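You operate a simulated robot arm through the tools that you are given. There is no shell and no other tool. Be economical: measure what you need, move in short steps, check, and stop when the job is done.

You run a simulated robot arm. Do the job below in one go: nothing can be reset, and whatever is moved stays where it is left.

Task
Take the blue servo and put it in the green bin. Take the left corner plate and put it on the low right shelf of the rack. Put the white block on the top of the grey cupboard away on the low right shelf of the rack. Open the side table drawer, take the red plug and leave it in the inside of the side table drawer and shut the drawer again. Take the black block and leave it on the bottom right shelf of the rack. Push the sink cupboard door shut. Any order will do. Set down upright: blue servo.

It is judged by the outcome, as a careful person would: the job done as asked, and still so three seconds after it is handed in. It fails if anything else is knocked over, pushed out of place, dropped, spilled or broken.

Robot
A 7-joint arm with a two-finger parallel gripper on a trunk, on a base that drives. Base frame: it is fixed to the floor where the robot stands at the start and does not move with it; the origin is under the middle of the robot, x ahead of it, y to its left, z up; the surface under the hand at the start is at about z = 780. Lengths are in mm, angles in rad, forces in N, time in s.
With the tool pointing down near the work surface it reaches from about 520 to 960 mm from the robot's upright axis, wherever it stands. Its first joint turns from -2.897 to 2.897 rad. Places, roughly: black block (7x11x5 cm) [-1500, -3700, 600]; blue servo (6x3x4 cm) [700, 200, 800]; bottom right shelf of the rack [-1400, -3800, 200]; green bin (34x26x15 cm) [-3500, 2800, 300]; inside of the side table drawer [-2200, -3800, 600]; left corner plate (9x6x4 cm) [700, -2500, 900]; low right shelf of the rack [-1400, -3800, 600]; red plug (2x2x3 cm) [-1400, -3800, 600]; side table drawer [-2200, -3800, 600]; sink cupboard door [-3200, -3900, 500]; white block (7x11x5 cm) [900, -2600, 900]. Payload 3.91 kg.
The TCP is the grasp point between the finger pads, 30 mm short of the fingertips. In the tool frame z runs along the fingers and y along their closing line. Largest opening 110 mm; finger width 20, thickness 10; the body of the gripper, 48 by 112 mm, starts 55 mm behind the TCP.
Orientation is that of the tool frame in the base frame, as a unit quaternion [x, y, z, w]. With the fingers straight down and closing along the base's y, the tool's x points along the base's -x, its y along +y and its z along -z.

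Tools
- The arm moves only by the tool move_arm. Its argument "motion" is a list of rows, each an object (a shift or turn left out is 0, a gripper value left out holds the last) with "xyz": the shift along the base's x, y, z in cm, a list of three; "turn": the turn, a rotation vector about the base's x, y, z in rad, a list of three. In form: [{"xyz": [tx, ty, tz], "turn": [wx, wy, wz]}, ...]. A call has 1 to 12 rows; each row shifts and turns the commanded pose from where the row before left it. "gripper" is the opening, from 0 (shut) to 1 (fully open), set as the call begins (left out, the last holds). Each row takes 0.2 s and may step no farther than 50 mm and 0.15 rad from the row before; otherwise, or with a gripper value out of range, the whole call is refused. Where a pose cannot be reached the arm comes as near as it can. A force on the tool above 40 N (or 10 N above the force at the start of the call, whichever is more), or a blocked arm, ends the call early, and 0.2 s more pass. Each finger travels about 72 mm/s and halts on what it meets, pressing with about 40 N; the grip force reading is that of the motor and also rises with nothing between the fingers. The clock runs only during rows and for 0.2 s after the last one: add rows that do not move to give the fingers time. The reply holds the time, the measured pose of the TCP, the force on the tool along the base axes, the opening and the grip force, in the units named above and with some noise, with the torque about the TCP (base axes, N m) and any sound that the robot's microphone picked up.
- Cameras (640 x 400 px; columns grow to the right, rows downward): "scene" is now at [239.4, 52.7, 1340.7]; the picture's right is [0.54, -0.84, 0.00], its down [-0.52, -0.34, -0.79] and it looks along [0.66, 0.43, -0.62] (base axes); focal length 256 px, centre (320, 200). "wrist" rides on the gripper at [72, 17, -103] in the tool frame; the picture's right is [-0.23, 0.97, 0.00], its down [-0.76, -0.18, -0.62] and it looks along [-0.61, -0.14, 0.78] (tool axes); focal length 222 px, centre (320, 200). There is no depth. A picture from a camera that has moved, and an enlarged one, comes with that camera's place and axes in the base frame and with its lens. The place of the scene camera against the robot may be out by one fixed shift of up to 12 mm in any direction.
- capture(camera): a new picture of that camera. It takes no simulated time.
- slide_trunk(by): slides the trunk up (or, below 0, down) by that many mm; the arm and the scene camera ride with it, the base frame stays. It gives what a move gives, with no picture.
- base_move(legs): drives the robot by 1 to 6 legs, each [ahead, left, turn to the left] in mm, mm and rad, along the robot's own axes; the way and the turn of a leg run together, so that a leg with both is an arc; at most 1500 mm and 3.142 rad a leg. The arm and the cameras ride along, it lands a little off, and it stops where it bumps. It gives what a move gives.
- aim_head(pan, tilt): turns the head with the scene camera to pan (to the left, within 1.501 rad either way) and tilt (down, from -0.506 to 1.204), counted from straight ahead of the robot. It gives what a move gives.
- inspect(camera, box): a new picture of the part [left, top, right, bottom] of that camera's present view, enlarged. It takes no simulated time.
- job_done(): hands the job in; it is judged then, once.

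Go step by step. Nothing tells you exact positions but the pictures and the camera data: compare them with the known pose of the tool, close in by small moves and look again before you grip or let go. The budget is 196 turns and 166 pictures, counting those below and the enlarged ones. Unless the task says otherwise, let go and move clear before handing in, and close with one line.

The tools are called after ">>>" as a command line: name --argument value ..., lists and objects as JSON in quotes. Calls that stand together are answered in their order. move_arm: Moves the arm, as the interface text tells. Its arguments: {"type":"object","properties":{"motion":{"type":"array","items":{"type":"object","properties":{"xyz":{"type":"array","items":{"type":"number"}},"turn":{"type":"array","items":{"type":"number"}}}}},"gripper":{"type":"number"}},"required":["motion"]} The other tools are called the same way: slide_trunk (by) slides the trunk up or down; base_move (legs) drives the base; aim_head (pan, tilt) turns the head that bears the scene camera; capture (camera) takes a picture; inspect (camera, box) takes an enlarged picture of a part of a camera's view; job_done () hands the job in.

At the start:

```text
time_s: 0.0
eef_pos: [587.5, 315.6, 1030.1]
tcp_rot: [-0.001, 1.0, 0.0, 0.0]
contact_force: [0.3, -0.2, -0.4]
wrist_torque: [0.0, -0.02, 0.01]
grip_width: 110.4
grasp_force: 0.1
trunk travel left (down, up): [-525.0, 157.0]
robot x, y, heading: [-2.7, -0.7, 0.002]
head pan, tilt: [0.572, 0.667]
```

scene: 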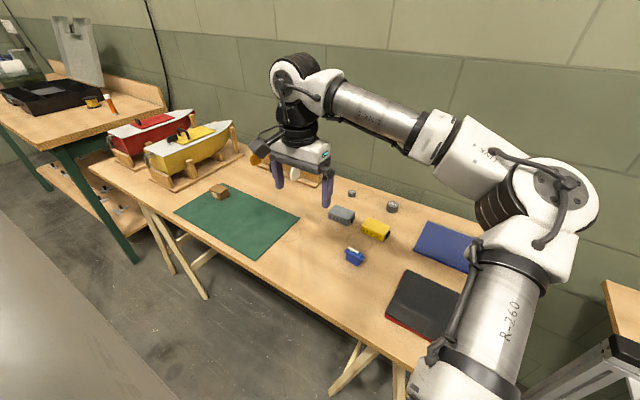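
wrist: 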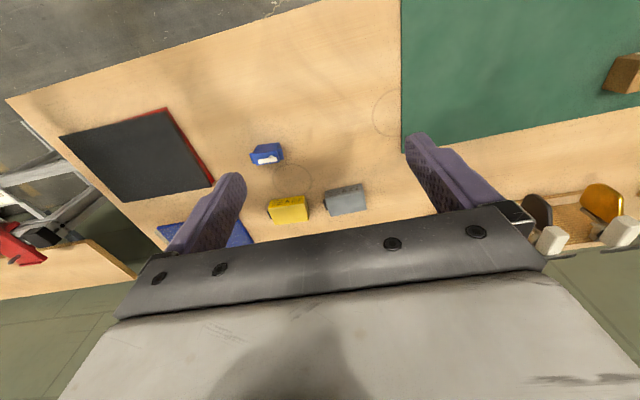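

I see the blue servo on the bench at roughly (657, 217, 800). I'll look closer at it before moving.

>>> inspect --camera "scene" --box '[300, 180, 420, 280]'

>>> inspect --camera "wrist" --box '[220, 120, 380, 240]'

```text
4.00 times, centred on (360, 230) of scene
camera zoom: at [239.4, 52.7, 1340.7], right [0.54, -0.84, 0.0], down [-0.52, -0.34, -0.79], along [0.66, 0.43, -0.62], focal length 1025 px, centre (160, 80)
```

zoom: 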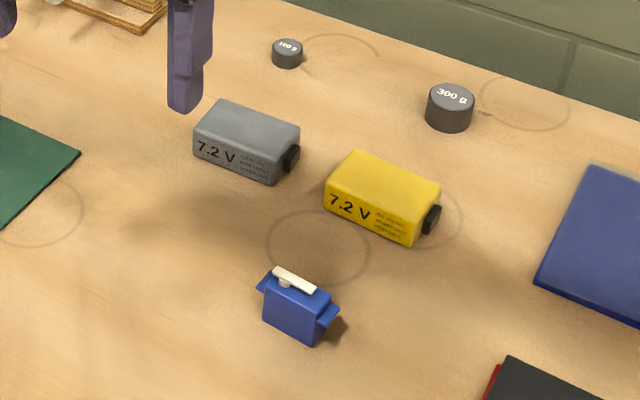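

```text
3.33 times, centred on (300, 180) of wrist
camera zoom: at [515.7, 331.8, 1133.0], right [0.23, 0.97, 0.0], down [0.76, -0.18, 0.62], along [0.61, -0.14, -0.78], focal length 740 px, centre (387, 267)
```

zoom: 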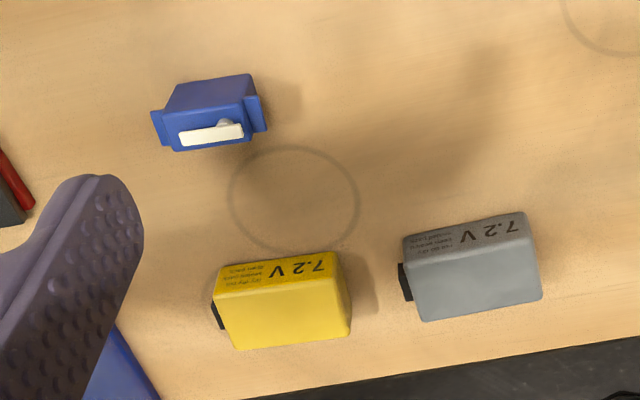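

The servo stands upright, long side along y, around (661, 210). I'll turn the hand so it closes along x and come above it.

>>> move_arm --motion '[{"xyz": [0.67, -0.96, -0.8], "turn": [0, 0, -0.146]}, {"xyz": [0.67, -0.96, -0.8], "turn": [0, 0, -0.146]}, {"xyz": [0.67, -0.96, -0.8], "turn": [0, 0, -0.146]}, {"xyz": [0.67, -0.96, -0.8], "turn": [0, 0, -0.146]}, {"xyz": [0.67, -0.96, -0.8], "turn": [0, 0, -0.146]}, {"xyz": [0.67, -0.96, -0.8], "turn": [0, 0, -0.146]}, {"xyz": [0.67, -0.96, -0.8], "turn": [0, 0, -0.146]}, {"xyz": [0.67, -0.96, -0.8], "turn": [0, 0, -0.146]}, {"xyz": [0.67, -0.96, -0.8], "turn": [0, 0, -0.146]}, {"xyz": [0.67, -0.96, -0.8], "turn": [0, 0, -0.146]}, {"xyz": [0.67, -0.96, -0.8], "turn": [0, 0, -0.146]}, {"xyz": [0, 0, 0]}]' --gripper 1

>>> capture --camera "wrist"

>>> capture --camera "scene"

```text
time_s: 2.6
eef_pos: [660.2, 207.6, 942.5]
tcp_rot: [0.721, 0.693, 0.0, 0.0]
contact_force: [0.6, -0.1, -0.6]
wrist_torque: [0.0, -0.01, 0.01]
grip_width: 109.9
grasp_force: 0.0
trunk travel left (down, up): [-525.0, 157.0]
robot x, y, heading: [0.4, -0.9, 0.001]
head pan, tilt: [0.572, 0.667]
```

```text
161 pictures are left
camera wrist: at [680.8, 280.0, 1045.1], right [0.96, -0.26, 0.0], down [-0.21, -0.75, 0.62], along [-0.16, -0.6, -0.78], focal length 222 px, centre (320, 200)
```

wrist: 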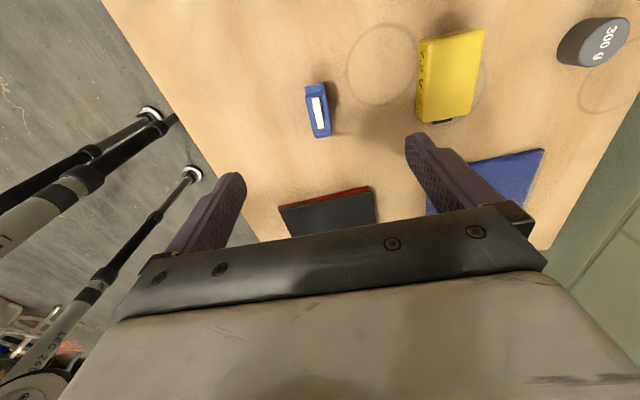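

```text
160 pictures are left
camera scene: at [239.4, 52.7, 1340.8], right [0.54, -0.84, 0.0], down [-0.52, -0.34, -0.79], along [0.66, 0.43, -0.62], focal length 256 px, centre (320, 200)
```

scene: 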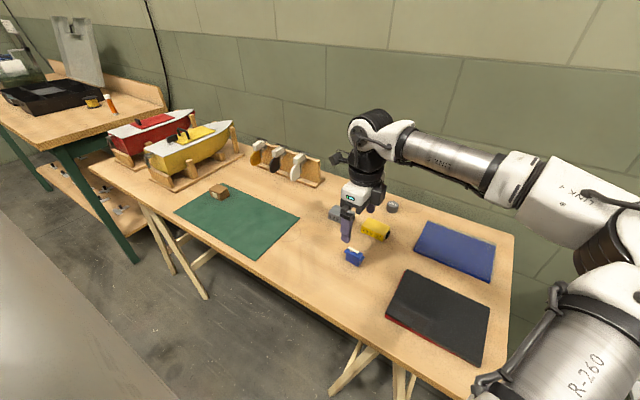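

The tool is right over the servo, with a slight extra yaw needed. Descend and grip.

>>> move_arm --motion '[{"xyz": [0.1, 0.4, -3], "turn": [0, 0, -0.1]}, {"xyz": [0, 0, -3]}, {"xyz": [0, 0, -3]}, {"xyz": [0, 0, -2]}, {"xyz": [0, 0, -1.5]}, {"xyz": [0, 0, 0]}]'

>>> capture --camera "wrist"

>>> inspect --camera "scene" --box '[300, 180, 420, 280]'

```text
time_s: 4.0
eef_pos: [661.0, 212.4, 816.9]
tcp_rot: [0.754, 0.657, -0.001, 0.0]
contact_force: [0.3, 0.0, -0.4]
wrist_torque: [0.01, 0.03, -0.03]
grip_width: 109.9
grasp_force: 0.1
trunk travel left (down, up): [-525.0, 157.0]
robot x, y, heading: [1.0, 2.3, 0.0]
head pan, tilt: [0.572, 0.667]
```

```text
159 pictures are left
camera wrist: at [688.5, 281.7, 920.8], right [0.93, -0.36, 0.0], down [-0.28, -0.73, 0.62], along [-0.22, -0.58, -0.78], focal length 222 px, centre (320, 200)
```

wrist: 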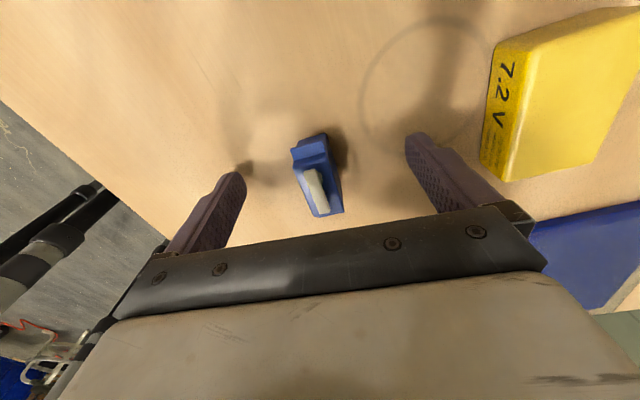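

```text
4.00 times, centred on (360, 230) of scene
camera zoom: at [239.4, 52.7, 1340.7], right [0.54, -0.84, 0.0], down [-0.52, -0.34, -0.79], along [0.66, 0.43, -0.62], focal length 1025 px, centre (160, 80)
```

zoom: 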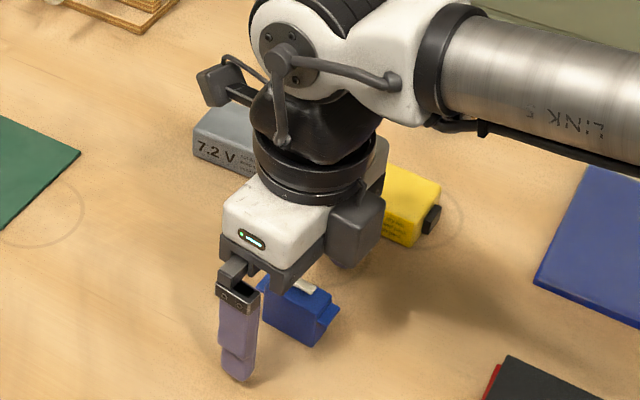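

Centred between the fingers; close.

>>> move_arm --motion '[{"xyz": [0, 0.2, -0.2]}, {"xyz": [0, 0, 0]}, {"xyz": [0, 0, 0]}, {"xyz": [0, 0, 0]}, {"xyz": [0, 0, 0]}, {"xyz": [0, 0, 0]}]' --gripper 0

>>> move_arm --motion '[{"xyz": [0, 0, 3]}, {"xyz": [0, 0, 4]}, {"xyz": [0, 0, 5]}, {"xyz": [0, 0, 5]}, {"xyz": [0, 0, 5]}, {"xyz": [0, 0, 5]}, {"xyz": [0, 0, 0]}]'

>>> capture --camera "wrist"

```text
time_s: 5.4
eef_pos: [661.1, 215.2, 816.1]
tcp_rot: [0.754, 0.657, -0.001, 0.0]
contact_force: [0.1, 0.9, -0.3]
wrist_torque: [-0.01, 0.0, -0.03]
grip_width: 20.0
grasp_force: 39.6
trunk travel left (down, up): [-525.0, 157.0]
robot x, y, heading: [-0.9, 1.0, -0.002]
head pan, tilt: [0.572, 0.667]
```

```text
time_s: 7.0
eef_pos: [661.7, 214.0, 1087.9]
tcp_rot: [0.754, 0.657, 0.001, 0.0]
contact_force: [0.8, -0.3, -0.9]
wrist_torque: [0.02, 0.02, -0.01]
grip_width: 20.3
grasp_force: 40.2
trunk travel left (down, up): [-525.0, 157.0]
robot x, y, heading: [-3.0, -1.1, -0.003]
head pan, tilt: [0.572, 0.667]
```

```text
157 pictures are left
camera wrist: at [688.0, 283.3, 1191.8], right [0.93, -0.36, 0.0], down [-0.28, -0.73, 0.62], along [-0.22, -0.58, -0.78], focal length 222 px, centre (320, 200)
```

wrist: 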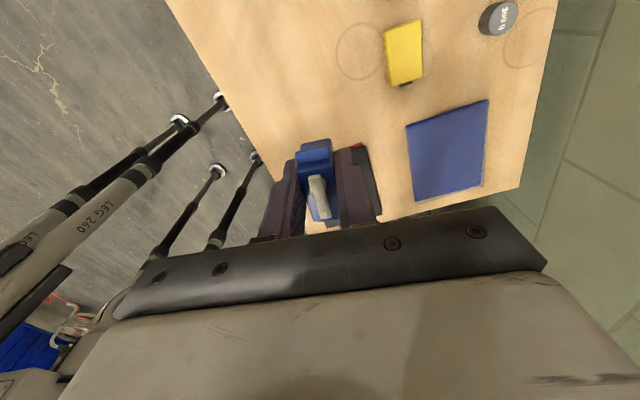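

The servo is held. Before driving, I look around the room.

>>> aim_head --pan 1.5 --tilt 0.35

>>> capture --camera "scene"

>>> aim_head --pan -1.5 --tilt 0.35

>>> capture --camera "scene"

```text
time_s: 8.2
eef_pos: [659.7, 213.9, 1088.2]
tcp_rot: [0.754, 0.657, 0.001, 0.001]
contact_force: [-0.3, 0.6, -0.5]
wrist_torque: [0.04, 0.03, 0.03]
grip_width: 20.2
grasp_force: 40.3
trunk travel left (down, up): [-525.0, 157.0]
robot x, y, heading: [-2.9, 0.6, 0.001]
head pan, tilt: [1.499, 0.351]
```

```text
156 pictures are left
camera scene: at [173.8, 98.8, 1369.2], right [1.0, -0.07, 0.0], down [-0.02, -0.34, -0.94], along [0.07, 0.94, -0.34], focal length 256 px, centre (320, 200)
```

scene: 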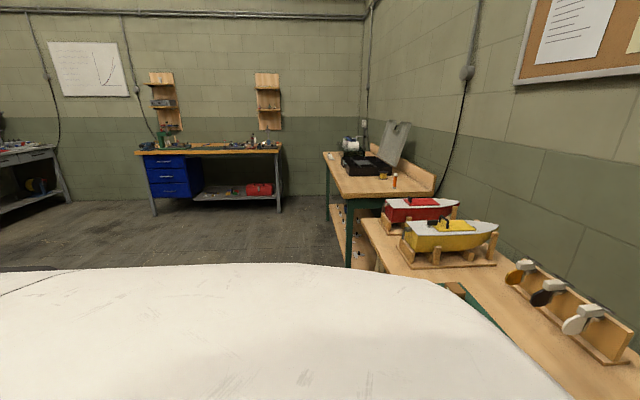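

```text
time_s: 10.8
eef_pos: [662.5, 213.8, 1088.0]
tcp_rot: [0.754, 0.657, 0.0, 0.0]
contact_force: [0.4, 1.6, -0.3]
wrist_torque: [-0.03, 0.01, -0.04]
grip_width: 20.3
grasp_force: 40.2
trunk travel left (down, up): [-525.0, 157.0]
robot x, y, heading: [3.1, -2.7, -0.001]
head pan, tilt: [-1.499, 0.351]
```

```text
155 pictures are left
camera scene: at [173.7, -87.0, 1369.2], right [-1.0, -0.07, 0.0], down [-0.02, 0.34, -0.94], along [0.07, -0.94, -0.34], focal length 256 px, centre (320, 200)
```

scene: 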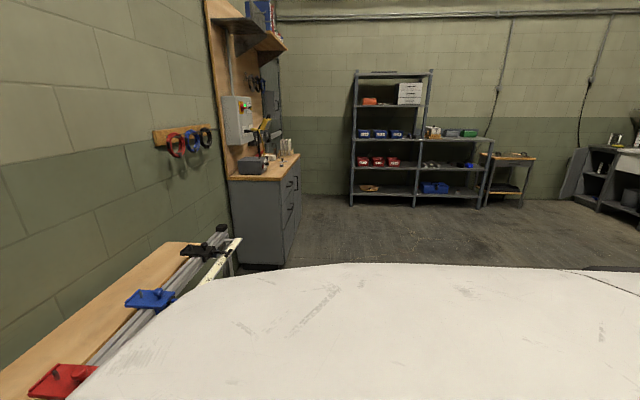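

Nothing near at either side. I back off the bench, and turn left toward the green bin's direction to see the other half of the room.

>>> base_move --legs '[[-500, 0, 0], [0, 0, 2.4]]'

>>> aim_head --pan 0 --tilt 0.4

>>> capture --camera "scene"

>>> aim_head --pan 1.0 --tilt 0.4

>>> capture --camera "scene"

```text
time_s: 19.8
eef_pos: [-1155.0, 224.7, 1088.7]
tcp_rot: [-0.385, 0.923, -0.001, -0.001]
contact_force: [0.3, 0.3, -0.6]
wrist_torque: [-0.02, 0.01, -0.01]
grip_width: 20.4
grasp_force: 40.0
trunk travel left (down, up): [-525.0, 157.0]
robot x, y, heading: [-497.5, -4.0, 2.497]
head pan, tilt: [-1.499, 0.351]
```

```text
time_s: 21.4
eef_pos: [-1154.5, 224.8, 1088.0]
tcp_rot: [-0.385, 0.923, 0.0, 0.0]
contact_force: [0.9, -0.1, 0.1]
wrist_torque: [0.02, -0.01, -0.01]
grip_width: 20.1
grasp_force: 40.4
trunk travel left (down, up): [-525.0, 157.0]
robot x, y, heading: [-499.0, 0.1, 2.495]
head pan, tilt: [0.0, 0.4]
```

```text
154 pictures are left
camera scene: at [-711.0, 162.6, 1364.7], right [0.6, 0.8, 0.0], down [0.31, -0.23, -0.92], along [-0.74, 0.55, -0.39], focal length 256 px, centre (320, 200)
```

scene: 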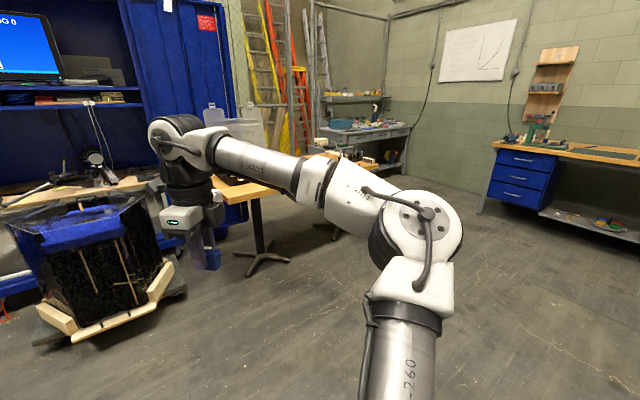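

```text
time_s: 22.7
eef_pos: [-1154.3, 225.2, 1088.4]
tcp_rot: [-0.385, 0.923, 0.0, 0.0]
contact_force: [0.7, 0.7, -0.7]
wrist_torque: [0.04, -0.01, -0.02]
grip_width: 20.2
grasp_force: 39.7
trunk travel left (down, up): [-525.0, 157.0]
robot x, y, heading: [-495.8, -3.5, 2.494]
head pan, tilt: [1.0, 0.4]
```

```text
153 pictures are left
camera scene: at [-723.8, 74.7, 1364.7], right [-0.35, 0.94, 0.0], down [0.36, 0.14, -0.92], along [-0.86, -0.32, -0.39], focal length 256 px, centre (320, 200)
```

scene: 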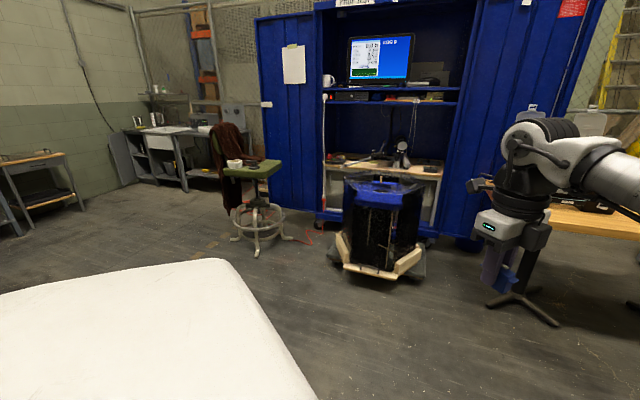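

The bin should lie beyond the elbow, near the ladders. I drive nearer along open floor and look again.

>>> base_move --legs '[[1200, -600, 0]]'

>>> aim_head --pan 0.1 --tilt 0.4

>>> capture --camera "scene"

```text
time_s: 29.3
eef_pos: [-1725.6, 1417.1, 1087.8]
tcp_rot: [-0.38, 0.925, -0.001, 0.0]
contact_force: [0.1, -0.6, -0.8]
wrist_torque: [-0.01, 0.0, -0.01]
grip_width: 20.0
grasp_force: 39.9
trunk travel left (down, up): [-525.0, 157.0]
robot x, y, heading: [-1075.7, 1183.4, 2.488]
head pan, tilt: [1.0, 0.4]
```

```text
time_s: 30.5
eef_pos: [-1725.5, 1417.5, 1089.2]
tcp_rot: [-0.381, 0.925, 0.001, 0.0]
contact_force: [-0.5, 0.2, 0.6]
wrist_torque: [0.02, 0.0, -0.01]
grip_width: 19.7
grasp_force: 40.9
trunk travel left (down, up): [-525.0, 157.0]
robot x, y, heading: [-1071.9, 1186.0, 2.49]
head pan, tilt: [0.099, 0.4]
```

```text
152 pictures are left
camera scene: at [-1288.2, 1343.3, 1364.7], right [0.53, 0.85, 0.0], down [0.33, -0.2, -0.92], along [-0.78, 0.48, -0.39], focal length 256 px, centre (320, 200)
```

scene: 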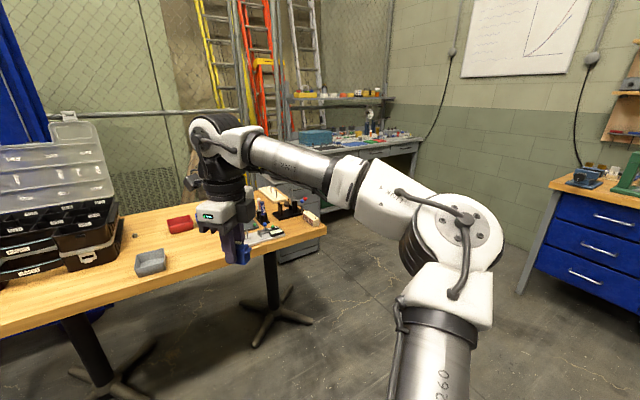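

The arm still hides the bin's spot. I shift to the right along the open floor and turn to face -x.

>>> base_move --legs '[[400, -1000, 0], [0, 0, 0.4]]'

>>> aim_head --pan -0.1 --tilt 0.4

>>> capture --camera "scene"

```text
time_s: 39.8
eef_pos: [-1475.7, 2174.5, 1088.5]
tcp_rot: [-0.559, 0.829, 0.0, 0.0]
contact_force: [0.1, 0.2, -1.2]
wrist_torque: [-0.02, 0.01, -0.01]
grip_width: 20.3
grasp_force: 40.2
trunk travel left (down, up): [-525.0, 157.0]
robot x, y, heading: [-784.2, 2223.4, 2.89]
head pan, tilt: [0.099, 0.4]
```

```text
time_s: 40.5
eef_pos: [-1476.0, 2175.1, 1088.7]
tcp_rot: [-0.559, 0.829, 0.0, -0.001]
contact_force: [0.3, -0.1, -0.1]
wrist_torque: [0.0, -0.02, -0.02]
grip_width: 20.2
grasp_force: 40.2
trunk travel left (down, up): [-525.0, 157.0]
robot x, y, heading: [-783.4, 2220.2, 2.893]
head pan, tilt: [-0.099, 0.4]
```

```text
151 pictures are left
camera scene: at [-1037.2, 2298.9, 1364.7], right [0.34, 0.94, 0.0], down [0.37, -0.13, -0.92], along [-0.87, 0.31, -0.39], focal length 256 px, centre (320, 200)
```

scene: 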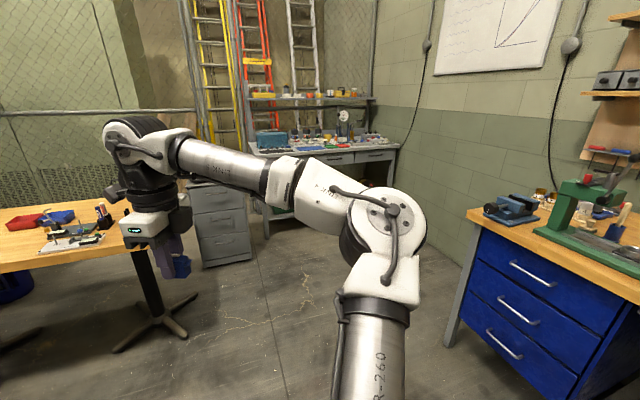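

Something green shows under the far bench behind the arm. I drive nearer down the aisle, facing -x.

>>> base_move --legs '[[1250, -117, 0.25]]'

>>> aim_head --pan 0 --tilt 0.6

>>> capture --camera "scene"

>>> capture --camera "wrist"

```text
time_s: 46.7
eef_pos: [-2638.8, 2240.0, 1088.3]
tcp_rot: [-0.667, 0.745, 0.001, 0.0]
contact_force: [0.4, -0.2, 0.5]
wrist_torque: [0.03, 0.01, 0.01]
grip_width: 20.2
grasp_force: 39.6
trunk travel left (down, up): [-525.0, 157.0]
robot x, y, heading: [-1983.3, 2473.8, -3.119]
head pan, tilt: [-0.099, 0.4]
```

```text
time_s: 47.5
eef_pos: [-2638.0, 2240.7, 1088.4]
tcp_rot: [-0.668, 0.744, -0.001, 0.001]
contact_force: [-0.3, 0.1, -0.7]
wrist_torque: [-0.03, -0.06, 0.04]
grip_width: 20.0
grasp_force: 39.7
trunk travel left (down, up): [-525.0, 157.0]
robot x, y, heading: [-1987.2, 2468.3, -3.115]
head pan, tilt: [0.0, 0.6]
```

```text
150 pictures are left
camera scene: at [-2244.9, 2471.1, 1346.5], right [-0.03, 1.0, 0.0], down [0.56, 0.01, -0.83], along [-0.83, -0.02, -0.56], focal length 256 px, centre (320, 200)
```

scene: 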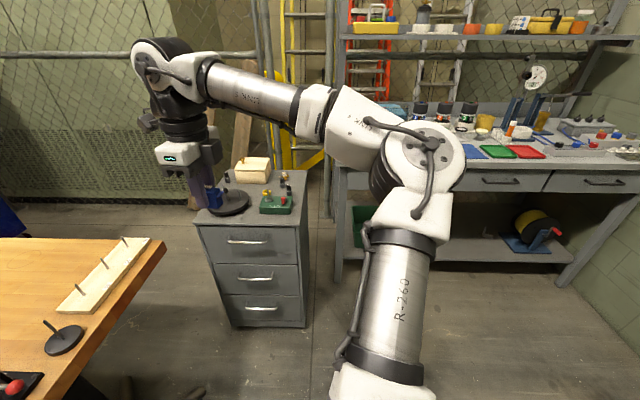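

```text
149 pictures are left
camera wrist: at [-2662.7, 2171.2, 1191.3], right [-0.94, 0.33, 0.0], down [0.26, 0.74, 0.62], along [0.21, 0.59, -0.78], focal length 222 px, centre (320, 200)
```

wrist: 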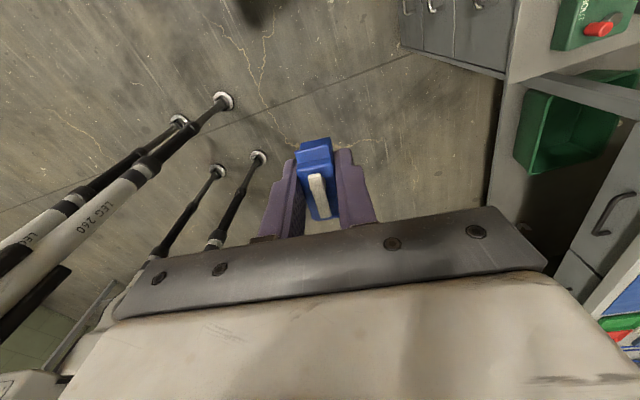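

The green bin stands on the lower shelf of the far bench at its left end. I shift right and ahead to get an unobstructed view of it.

>>> base_move --legs '[[250, -430, -0.027]]'

>>> aim_head --pan 0.1 --tilt 0.75

>>> capture --camera "scene"

>>> capture --camera "wrist"

```text
time_s: 51.4
eef_pos: [-2893.9, 2684.1, 1088.3]
tcp_rot: [-0.663, 0.749, 0.0, 0.0]
contact_force: [0.4, 1.2, -0.7]
wrist_torque: [0.0, 0.04, 0.0]
grip_width: 20.1
grasp_force: 40.0
trunk travel left (down, up): [-525.0, 157.0]
robot x, y, heading: [-2235.2, 2913.0, -3.125]
head pan, tilt: [0.0, 0.6]
```

```text
time_s: 52.1
eef_pos: [-2895.3, 2682.9, 1087.9]
tcp_rot: [-0.663, 0.749, 0.0, 0.0]
contact_force: [0.2, 0.0, -0.7]
wrist_torque: [-0.01, 0.0, -0.02]
grip_width: 20.3
grasp_force: 40.0
trunk travel left (down, up): [-525.0, 157.0]
robot x, y, heading: [-2234.1, 2904.3, -3.126]
head pan, tilt: [0.099, 0.75]
```

```text
148 pictures are left
camera scene: at [-2491.9, 2900.9, 1333.6], right [-0.11, 0.99, 0.0], down [0.68, 0.08, -0.73], along [-0.73, -0.08, -0.68], focal length 256 px, centre (320, 200)
```

scene: 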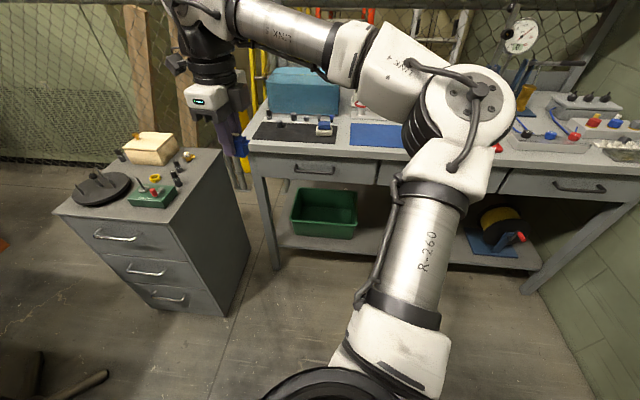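

```text
147 pictures are left
camera wrist: at [-2919.2, 2614.1, 1191.3], right [-0.94, 0.34, 0.0], down [0.27, 0.73, 0.62], along [0.21, 0.58, -0.78], focal length 222 px, centre (320, 200)
```

wrist: 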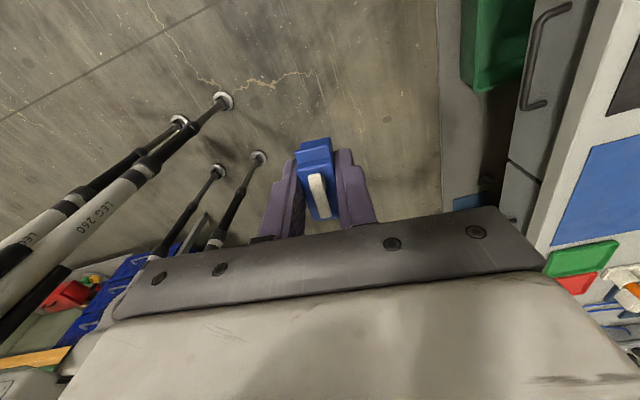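

The bin's front face is at about x=-3390, spanning y 2645–2985, with its rim around z=375 beneath the bench drawers (underside near z=718). I'll lower the trunk so the hand can enter between rim and drawers, and measure more precisely.

>>> slide_trunk --by -520

>>> aim_head --pan 0.15 --tilt 0.3

>>> capture --camera "scene"

>>> capture --camera "wrist"

```text
refused: -520 is not a number from -400 to 400
```

```text
time_s: 53.0
eef_pos: [-2895.6, 2684.3, 1087.8]
tcp_rot: [-0.663, 0.749, 0.0, 0.0]
contact_force: [-0.1, 0.2, -0.4]
wrist_torque: [0.0, 0.02, 0.02]
grip_width: 20.1
grasp_force: 39.6
trunk travel left (down, up): [-525.0, 157.0]
robot x, y, heading: [-2237.1, 2906.8, -3.124]
head pan, tilt: [0.15, 0.3]
```

```text
146 pictures are left
camera scene: at [-2501.6, 2895.0, 1373.9], right [-0.16, 0.99, 0.0], down [0.29, 0.05, -0.95], along [-0.94, -0.16, -0.3], focal length 256 px, centre (320, 200)
```

scene: 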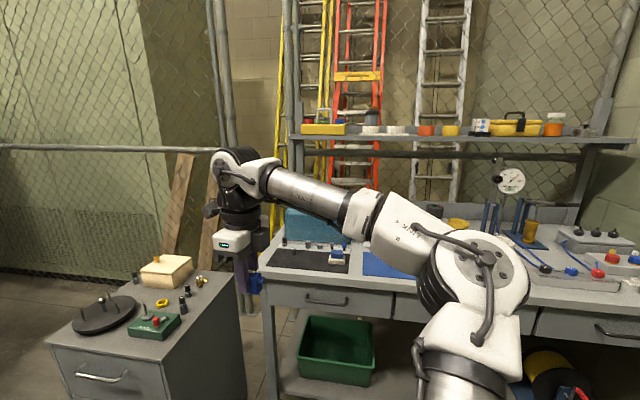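

```text
145 pictures are left
camera wrist: at [-2919.2, 2614.1, 1191.3], right [-0.94, 0.34, 0.0], down [0.27, 0.73, 0.62], along [0.21, 0.58, -0.78], focal length 222 px, centre (320, 200)
```

wrist: 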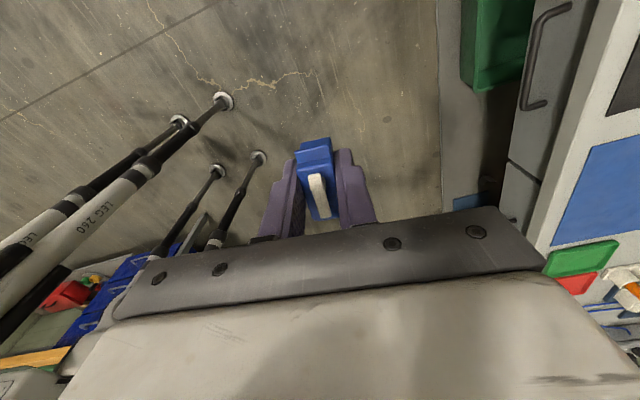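

The trunk slides at most 400 at once; do it in two.

>>> slide_trunk --by -400

>>> slide_trunk --by -120

>>> capture --camera "scene"

```text
time_s: 56.9
eef_pos: [-2894.5, 2683.4, 687.0]
tcp_rot: [-0.663, 0.749, 0.0, 0.0]
contact_force: [-1.0, -0.4, -0.4]
wrist_torque: [0.0, 0.0, -0.02]
grip_width: 20.1
grasp_force: 39.9
trunk travel left (down, up): [-125.0, 557.0]
robot x, y, heading: [-2235.1, 2906.1, -3.126]
head pan, tilt: [0.15, 0.3]
```

```text
time_s: 58.5
eef_pos: [-2889.8, 2680.0, 636.8]
tcp_rot: [-0.665, 0.747, 0.006, -0.004]
contact_force: [0.1, 0.0, 0.6]
wrist_torque: [0.04, 0.0, -0.03]
grip_width: 20.2
grasp_force: 40.2
trunk travel left (down, up): [-66.0, 617.0]
robot x, y, heading: [-2234.7, 2906.4, -3.126]
head pan, tilt: [0.15, 0.3]
stopped: the arm was blocked; the commanded pose is now the measured one
```

```text
144 pictures are left
camera scene: at [-2496.6, 2893.9, 918.8], right [-0.16, 0.99, 0.0], down [0.28, 0.05, -0.96], along [-0.94, -0.16, -0.29], focal length 256 px, centre (320, 200)
```

scene: 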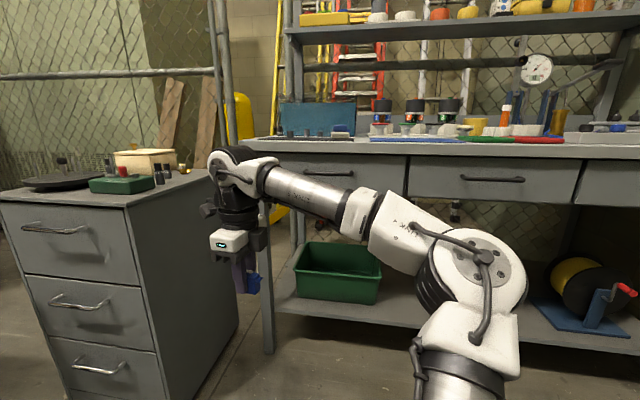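

The lowering stopped as the elbow met something, likely my own base. I lift a touch and measure the bin with an enlarged picture.

>>> slide_trunk --by 20

>>> inspect --camera "scene" --box '[260, 160, 400, 320]'

>>> aim_head --pan 0.0 --tilt 1.1

>>> capture --camera "scene"

```text
time_s: 59.2
eef_pos: [-2891.2, 2679.3, 650.7]
tcp_rot: [-0.667, 0.745, 0.002, -0.002]
contact_force: [0.5, 0.9, -0.3]
wrist_torque: [0.02, 0.01, -0.02]
grip_width: 20.5
grasp_force: 39.5
trunk travel left (down, up): [-86.0, 597.0]
robot x, y, heading: [-2236.3, 2905.5, -3.128]
head pan, tilt: [0.15, 0.3]
```

```text
2.50 times, centred on (330, 240) of scene
camera zoom: at [-2501.6, 2895.0, 933.5], right [-0.16, 0.99, 0.0], down [0.29, 0.05, -0.96], along [-0.94, -0.16, -0.3], focal length 640 px, centre (295, 100)
```

zoom: 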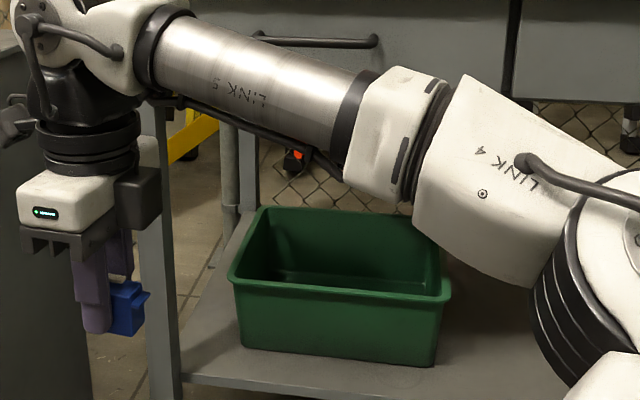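

```text
time_s: 60.4
eef_pos: [-2890.8, 2679.2, 651.8]
tcp_rot: [-0.666, 0.746, 0.004, -0.002]
contact_force: [-0.5, 0.1, 0.1]
wrist_torque: [0.02, 0.02, 0.0]
grip_width: 20.0
grasp_force: 40.1
trunk travel left (down, up): [-86.0, 597.0]
robot x, y, heading: [-2238.6, 2904.6, -3.129]
head pan, tilt: [0.0, 1.1]
```

```text
142 pictures are left
camera scene: at [-2472.7, 2909.3, 868.6], right [-0.01, 1.0, 0.0], down [0.89, 0.01, -0.45], along [-0.45, -0.01, -0.89], focal length 256 px, centre (320, 200)
```

scene: 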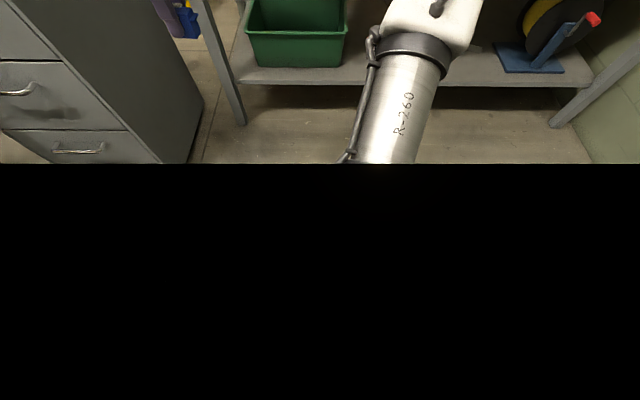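

Bin: y 2651–2990, x about -3360 to -3605, rim z≈370, floor near 220; the drawers' underside is z≈715. I extend the arm forward and down a bit, well before the bench, then lower the trunk further.

>>> move_arm --motion '[{"xyz": [-3.8, 1.2, -1.0]}, {"xyz": [-3.8, 1.2, -1.5]}, {"xyz": [-3.8, 1.2, -2]}, {"xyz": [-3.8, 1.2, -2]}, {"xyz": [-3.8, 1.2, -2]}, {"xyz": [0, 0, 0]}]'

>>> slide_trunk --by -80

>>> aim_head --pan 0.3 --tilt 0.3

>>> capture --camera "scene"

```text
time_s: 61.8
eef_pos: [-3082.7, 2736.8, 563.6]
tcp_rot: [-0.666, 0.746, 0.003, -0.002]
contact_force: [-1.0, -0.5, -0.7]
wrist_torque: [0.02, -0.02, 0.02]
grip_width: 20.1
grasp_force: 39.9
trunk travel left (down, up): [-86.0, 597.0]
robot x, y, heading: [-2238.3, 2912.5, -3.123]
head pan, tilt: [0.0, 1.1]
```

```text
time_s: 63.1
eef_pos: [-3078.4, 2732.8, 555.8]
tcp_rot: [-0.668, 0.744, 0.01, -0.005]
contact_force: [0.5, 0.4, -0.6]
wrist_torque: [0.02, -0.01, 0.01]
grip_width: 20.4
grasp_force: 39.9
trunk travel left (down, up): [-65.0, 617.0]
robot x, y, heading: [-2237.9, 2904.3, -3.126]
head pan, tilt: [0.0, 1.1]
stopped: the arm was blocked; the commanded pose is now the measured one
```

```text
time_s: 64.2
eef_pos: [-3078.6, 2730.5, 555.1]
tcp_rot: [-0.669, 0.743, 0.011, -0.006]
contact_force: [-0.3, -0.9, -0.8]
wrist_torque: [0.02, 0.01, 0.02]
grip_width: 20.1
grasp_force: 40.0
trunk travel left (down, up): [-65.0, 617.0]
robot x, y, heading: [-2238.5, 2905.3, -3.124]
head pan, tilt: [0.3, 0.3]
```

```text
141 pictures are left
camera scene: at [-2493.3, 2880.3, 918.6], right [-0.31, 0.95, 0.0], down [0.27, 0.09, -0.96], along [-0.91, -0.29, -0.29], focal length 256 px, centre (320, 200)
```

scene: 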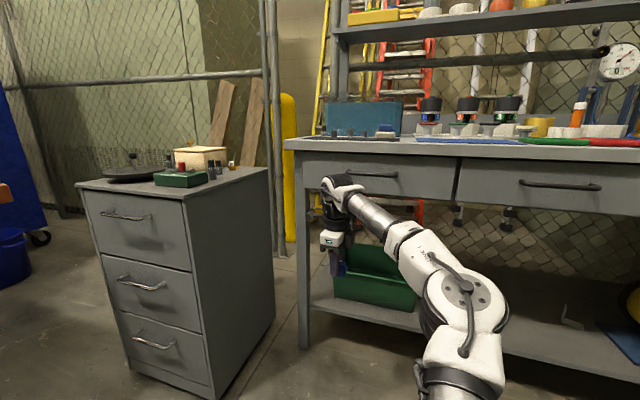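

The trunk's lower limit is about here. I lift it slightly, straighten the tool, and lower the arm to pass height z≈430.

>>> slide_trunk --by 15

>>> move_arm --motion '[{"xyz": [0, 0, -2], "turn": [-0.008, -0.024, 0]}, {"xyz": [0, 0, -3]}, {"xyz": [0, 0, -3]}, {"xyz": [0, 0, -3]}, {"xyz": [0, 0, -2.8]}, {"xyz": [0, 0, 0]}]'

>>> capture --camera "scene"

>>> capture --camera "wrist"

```text
time_s: 64.9
eef_pos: [-3080.2, 2730.5, 560.1]
tcp_rot: [-0.67, 0.743, 0.007, -0.004]
contact_force: [-0.2, -0.2, -0.1]
wrist_torque: [0.02, 0.0, -0.01]
grip_width: 20.3
grasp_force: 39.9
trunk travel left (down, up): [-80.0, 602.0]
robot x, y, heading: [-2235.1, 2903.4, -3.129]
head pan, tilt: [0.3, 0.3]
```

```text
time_s: 66.3
eef_pos: [-3079.8, 2731.6, 425.2]
tcp_rot: [-0.669, 0.743, -0.005, 0.003]
contact_force: [0.8, -0.2, -1.2]
wrist_torque: [-0.01, -0.03, -0.04]
grip_width: 19.7
grasp_force: 39.3
trunk travel left (down, up): [-80.0, 602.0]
robot x, y, heading: [-2237.5, 2905.4, -3.128]
head pan, tilt: [0.3, 0.3]
```

```text
140 pictures are left
camera scene: at [-2498.3, 2881.4, 929.3], right [-0.31, 0.95, 0.0], down [0.28, 0.09, -0.96], along [-0.91, -0.29, -0.3], focal length 256 px, centre (320, 200)
```

scene: 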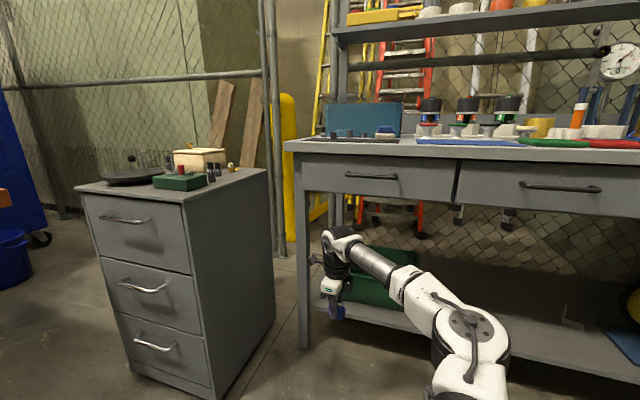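

```text
139 pictures are left
camera wrist: at [-3105.9, 2661.3, 527.8], right [-0.94, 0.33, -0.01], down [0.25, 0.74, 0.62], along [0.21, 0.59, -0.78], focal length 222 px, centre (320, 200)
```

wrist: 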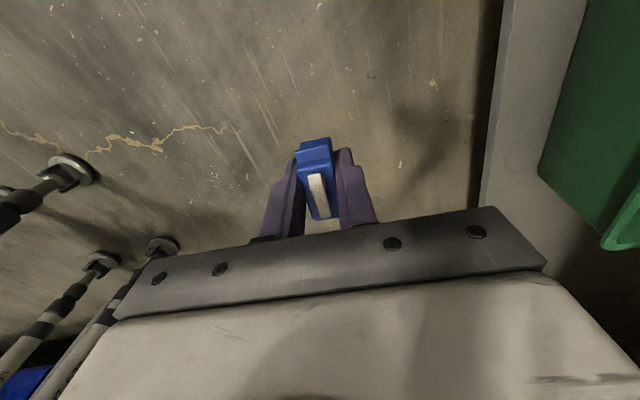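

I extend the arm farther so the forearm lies flatter beneath the drawers, then creep forward.

>>> move_arm --motion '[{"xyz": [-3, 2, 0.5], "turn": [0.004, 0.01, 0]}, {"xyz": [-3, 2, 0]}, {"xyz": [-2.5, 1, 0]}, {"xyz": [0, 0, 0]}]'

>>> base_move --legs '[[150, -38, 0]]'

>>> capture --camera "scene"

>>> capture --camera "wrist"

```text
time_s: 67.3
eef_pos: [-3169.2, 2783.6, 431.1]
tcp_rot: [-0.67, 0.742, 0.001, 0.001]
contact_force: [0.1, 0.4, -0.7]
wrist_torque: [-0.02, -0.01, -0.02]
grip_width: 20.0
grasp_force: 39.9
trunk travel left (down, up): [-80.0, 602.0]
robot x, y, heading: [-2235.4, 2907.1, -3.128]
head pan, tilt: [0.3, 0.3]
```

```text
time_s: 68.7
eef_pos: [-3318.1, 2819.6, 430.6]
tcp_rot: [-0.669, 0.743, -0.001, 0.0]
contact_force: [0.0, -0.1, 0.2]
wrist_torque: [-0.01, 0.0, 0.01]
grip_width: 20.1
grasp_force: 40.1
trunk travel left (down, up): [-80.0, 602.0]
robot x, y, heading: [-2385.8, 2944.9, -3.125]
head pan, tilt: [0.3, 0.3]
```

```text
138 pictures are left
camera scene: at [-2649.1, 2917.1, 929.3], right [-0.31, 0.95, 0.0], down [0.28, 0.09, -0.96], along [-0.91, -0.29, -0.3], focal length 256 px, centre (320, 200)
```

scene: 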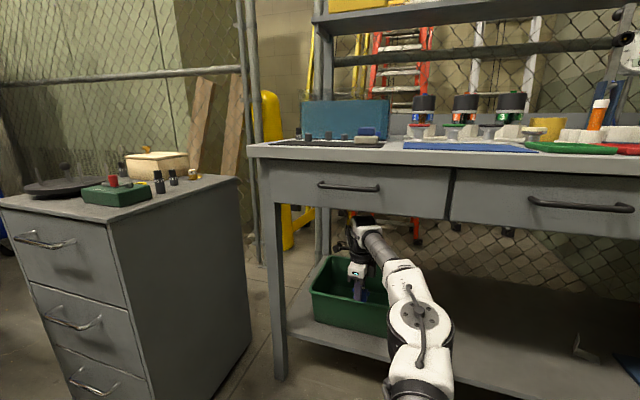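

```text
137 pictures are left
camera wrist: at [-3342.7, 2749.8, 533.9], right [-0.95, 0.33, 0.0], down [0.26, 0.74, 0.62], along [0.2, 0.59, -0.78], focal length 222 px, centre (320, 200)
```

wrist: 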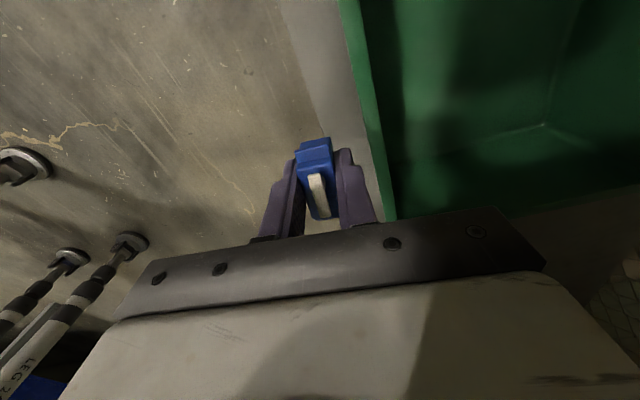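

The near rim is at x≈-3362 as measured. Drive in another 160.

>>> base_move --legs '[[160, 0, 0]]'

>>> capture --camera "scene"

>>> capture --camera "wrist"

```text
time_s: 70.1
eef_pos: [-3481.5, 2813.3, 430.8]
tcp_rot: [-0.671, 0.741, 0.0, 0.0]
contact_force: [0.1, 0.0, -0.3]
wrist_torque: [-0.04, 0.02, 0.01]
grip_width: 19.9
grasp_force: 39.7
trunk travel left (down, up): [-80.0, 602.0]
robot x, y, heading: [-2551.2, 2938.4, -3.123]
head pan, tilt: [0.3, 0.3]
```

```text
136 pictures are left
camera scene: at [-2811.8, 2913.5, 929.3], right [-0.31, 0.95, 0.0], down [0.28, 0.09, -0.96], along [-0.91, -0.3, -0.3], focal length 256 px, centre (320, 200)
```

scene: 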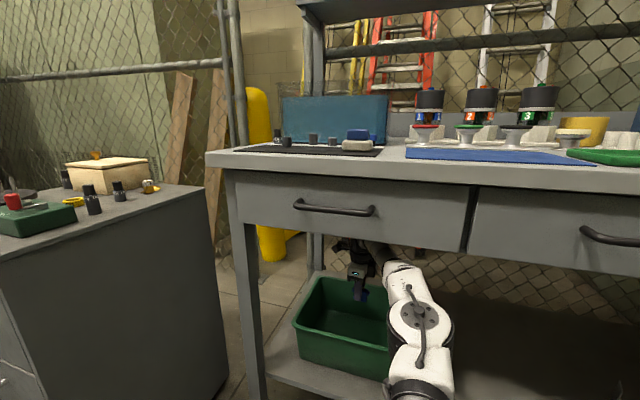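

```text
135 pictures are left
camera wrist: at [-3504.7, 2743.3, 533.9], right [-0.95, 0.32, 0.0], down [0.25, 0.74, 0.62], along [0.2, 0.59, -0.78], focal length 222 px, centre (320, 200)
```

wrist: 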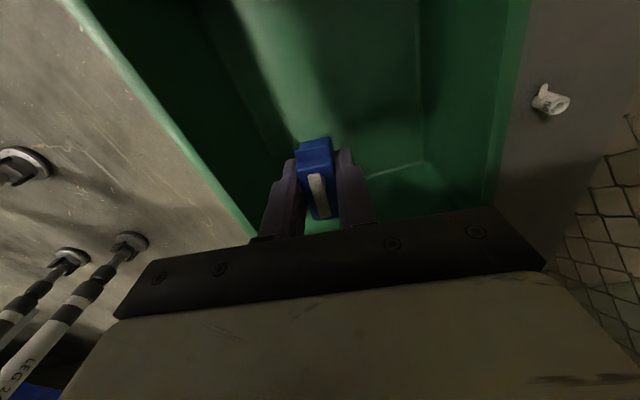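

The hand is over the bin. Lower in, shifting 2 cm deeper, then feel for the floor.

>>> move_arm --motion '[{"xyz": [-0.5, 0, -3]}, {"xyz": [-0.5, 0, -3]}, {"xyz": [-0.5, 0, -3]}, {"xyz": [-0.5, 0, -3]}, {"xyz": [0, 0, -2.5]}, {"xyz": [0, 0, 0]}]'

>>> capture --camera "wrist"

>>> capture --camera "scene"

```text
time_s: 71.5
eef_pos: [-3499.2, 2811.4, 287.1]
tcp_rot: [-0.672, 0.741, 0.001, 0.001]
contact_force: [-0.1, 0.1, -0.6]
wrist_torque: [0.02, -0.02, -0.03]
grip_width: 20.1
grasp_force: 39.8
out of reach, approached as far as the arm can: row 5
trunk travel left (down, up): [-80.0, 602.0]
robot x, y, heading: [-2550.2, 2933.4, -3.122]
head pan, tilt: [0.3, 0.3]
```

```text
134 pictures are left
camera wrist: at [-3522.3, 2741.3, 388.9], right [-0.95, 0.32, 0.0], down [0.25, 0.74, 0.62], along [0.2, 0.59, -0.78], focal length 222 px, centre (320, 200)
```

wrist: 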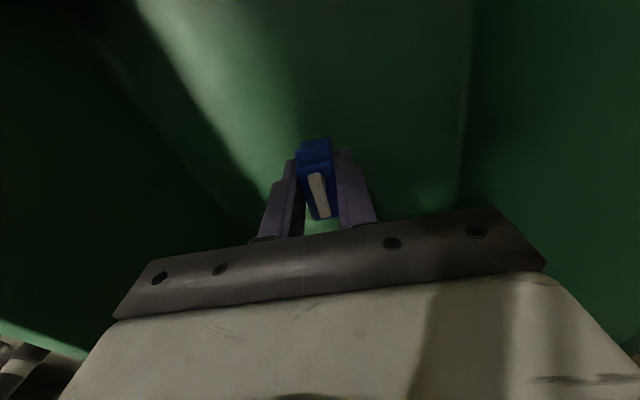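

```text
133 pictures are left
camera scene: at [-2811.8, 2913.5, 929.3], right [-0.31, 0.95, 0.0], down [0.28, 0.09, -0.96], along [-0.91, -0.3, -0.3], focal length 256 px, centre (320, 200)
```

scene: 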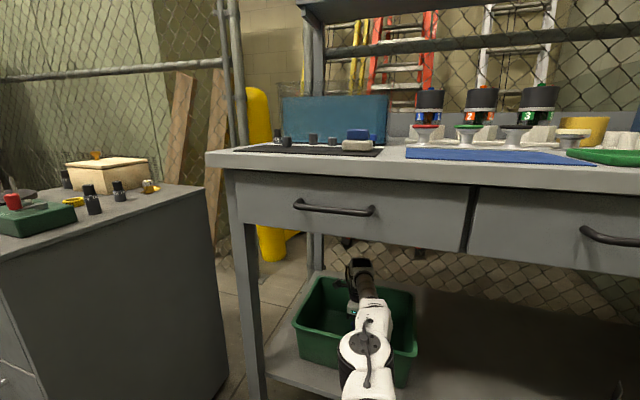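

The arm is at its reach limit; I bring the hand back 4 cm and drive forward 40 to gain depth.

>>> move_arm --motion '[{"xyz": [2.0, 0, 0]}, {"xyz": [2.0, 0, 0]}, {"xyz": [0, 0, 0]}]'

>>> base_move --legs '[[50, 0, 0]]'

>>> move_arm --motion '[{"xyz": [0.5, 0, -0.5]}, {"xyz": [0, 0, -0.5]}, {"xyz": [0, 0, -0.5]}, {"xyz": [0, 0, -0.5]}, {"xyz": [0, 0, -0.5]}, {"xyz": [0, 0, 0]}]'

```text
time_s: 72.3
eef_pos: [-3458.4, 2813.9, 286.6]
tcp_rot: [-0.671, 0.741, 0.0, 0.001]
contact_force: [0.0, 0.2, -0.7]
wrist_torque: [0.0, 0.01, -0.01]
grip_width: 20.1
grasp_force: 40.4
trunk travel left (down, up): [-80.0, 602.0]
robot x, y, heading: [-2551.4, 2940.4, -3.128]
head pan, tilt: [0.3, 0.3]
```

```text
time_s: 73.2
eef_pos: [-3506.8, 2813.8, 286.8]
tcp_rot: [-0.671, 0.742, 0.0, 0.0]
contact_force: [-0.1, 0.6, -0.7]
wrist_torque: [0.01, -0.03, 0.02]
grip_width: 20.1
grasp_force: 39.3
trunk travel left (down, up): [-80.0, 602.0]
robot x, y, heading: [-2595.3, 2943.5, -3.12]
head pan, tilt: [0.3, 0.3]
```

```text
time_s: 74.6
eef_pos: [-3501.1, 2812.7, 261.5]
tcp_rot: [-0.672, 0.741, 0.0, 0.0]
contact_force: [-0.6, 0.2, -0.5]
wrist_torque: [0.02, 0.01, -0.05]
grip_width: 20.2
grasp_force: 39.8
trunk travel left (down, up): [-80.0, 602.0]
robot x, y, heading: [-2597.1, 2937.9, -3.126]
head pan, tilt: [0.3, 0.3]
```

No contact yet; continue carefully.

>>> move_arm --motion '[{"xyz": [0, 0, -0.3]}, {"xyz": [0, 0, -0.3]}, {"xyz": [0, 0, 0]}]'

>>> inspect --camera "wrist" --box '[220, 60, 460, 240]'

```text
time_s: 75.4
eef_pos: [-3501.4, 2812.6, 255.0]
tcp_rot: [-0.671, 0.741, 0.0, 0.0]
contact_force: [-0.4, -0.2, -0.8]
wrist_torque: [-0.01, 0.04, -0.01]
grip_width: 20.2
grasp_force: 40.0
trunk travel left (down, up): [-80.0, 602.0]
robot x, y, heading: [-2598.7, 2938.0, -3.127]
head pan, tilt: [0.3, 0.3]
```

```text
2.22 times, centred on (340, 150) of wrist
camera zoom: at [-3524.7, 2742.6, 358.4], right [-0.95, 0.32, 0.0], down [0.25, 0.74, 0.62], along [0.2, 0.59, -0.78], focal length 494 px, centre (276, 311)
```

zoom: 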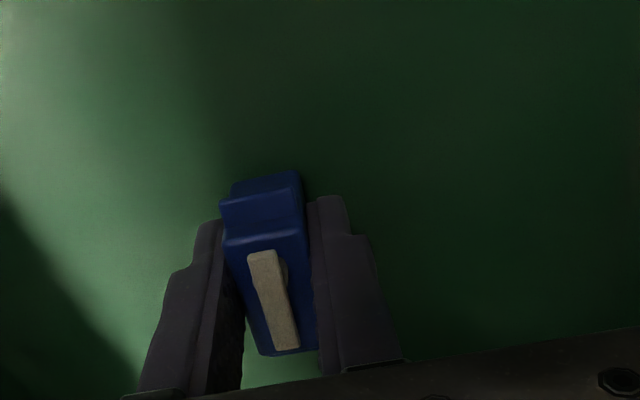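

Still free; a few more small steps.

>>> move_arm --motion '[{"xyz": [0, 0, -0.3]}, {"xyz": [0, 0, -0.3]}, {"xyz": [0, 0, 0]}]'

>>> move_arm --motion '[{"xyz": [0, 0, -0.3]}, {"xyz": [0, 0, -0.2]}, {"xyz": [0, 0, 0]}]'

```text
time_s: 76.2
eef_pos: [-3502.7, 2813.0, 251.0]
tcp_rot: [-0.671, 0.742, 0.001, 0.0]
contact_force: [3.3, 0.9, 8.9]
wrist_torque: [0.08, -0.09, -0.03]
grip_width: 19.9
grasp_force: 39.6
trunk travel left (down, up): [-80.0, 602.0]
robot x, y, heading: [-2599.4, 2937.1, -3.122]
head pan, tilt: [0.3, 0.3]
```

```text
time_s: 77.0
eef_pos: [-3503.9, 2813.2, 250.0]
tcp_rot: [-0.672, 0.741, 0.002, -0.003]
contact_force: [5.1, -3.2, 35.3]
wrist_torque: [0.1, -0.27, -0.06]
grip_width: 20.3
grasp_force: 39.3
trunk travel left (down, up): [-80.0, 602.0]
robot x, y, heading: [-2596.5, 2938.8, -3.128]
head pan, tilt: [0.3, 0.3]
```

Contact with the bin floor. I ease up 4 mm of command and open partly.

>>> move_arm --motion '[{"xyz": [0, 0, 0.25]}, {"xyz": [0, 0, 0.2]}, {"xyz": [0, 0, 0]}]'

>>> move_arm --motion '[{"xyz": [0, 0, 0]}, {"xyz": [0, 0, 0]}, {"xyz": [0, 0, 0]}]' --gripper 0.45

>>> inspect --camera "wrist" --box '[220, 60, 460, 240]'

```text
time_s: 77.8
eef_pos: [-3502.5, 2813.5, 249.9]
tcp_rot: [-0.671, 0.741, 0.001, -0.001]
contact_force: [-3.8, -4.4, 15.5]
wrist_torque: [-0.21, 0.11, -0.04]
grip_width: 20.0
grasp_force: 40.0
trunk travel left (down, up): [-80.0, 602.0]
robot x, y, heading: [-2600.0, 2937.0, -3.121]
head pan, tilt: [0.3, 0.3]
```

```text
time_s: 78.6
eef_pos: [-3502.0, 2814.3, 248.6]
tcp_rot: [-0.67, 0.742, 0.0, 0.0]
contact_force: [-0.2, -0.1, -0.7]
wrist_torque: [0.0, -0.01, -0.03]
grip_width: 49.5
grasp_force: 0.0
trunk travel left (down, up): [-80.0, 602.0]
robot x, y, heading: [-2599.9, 2937.5, -3.126]
head pan, tilt: [0.3, 0.3]
```

```text
2.22 times, centred on (340, 150) of wrist
camera zoom: at [-3525.3, 2743.8, 351.5], right [-0.95, 0.32, 0.0], down [0.25, 0.74, 0.62], along [0.2, 0.59, -0.78], focal length 494 px, centre (276, 311)
```

zoom: 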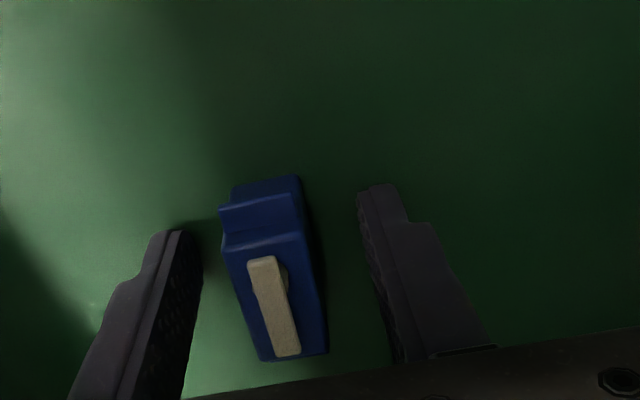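

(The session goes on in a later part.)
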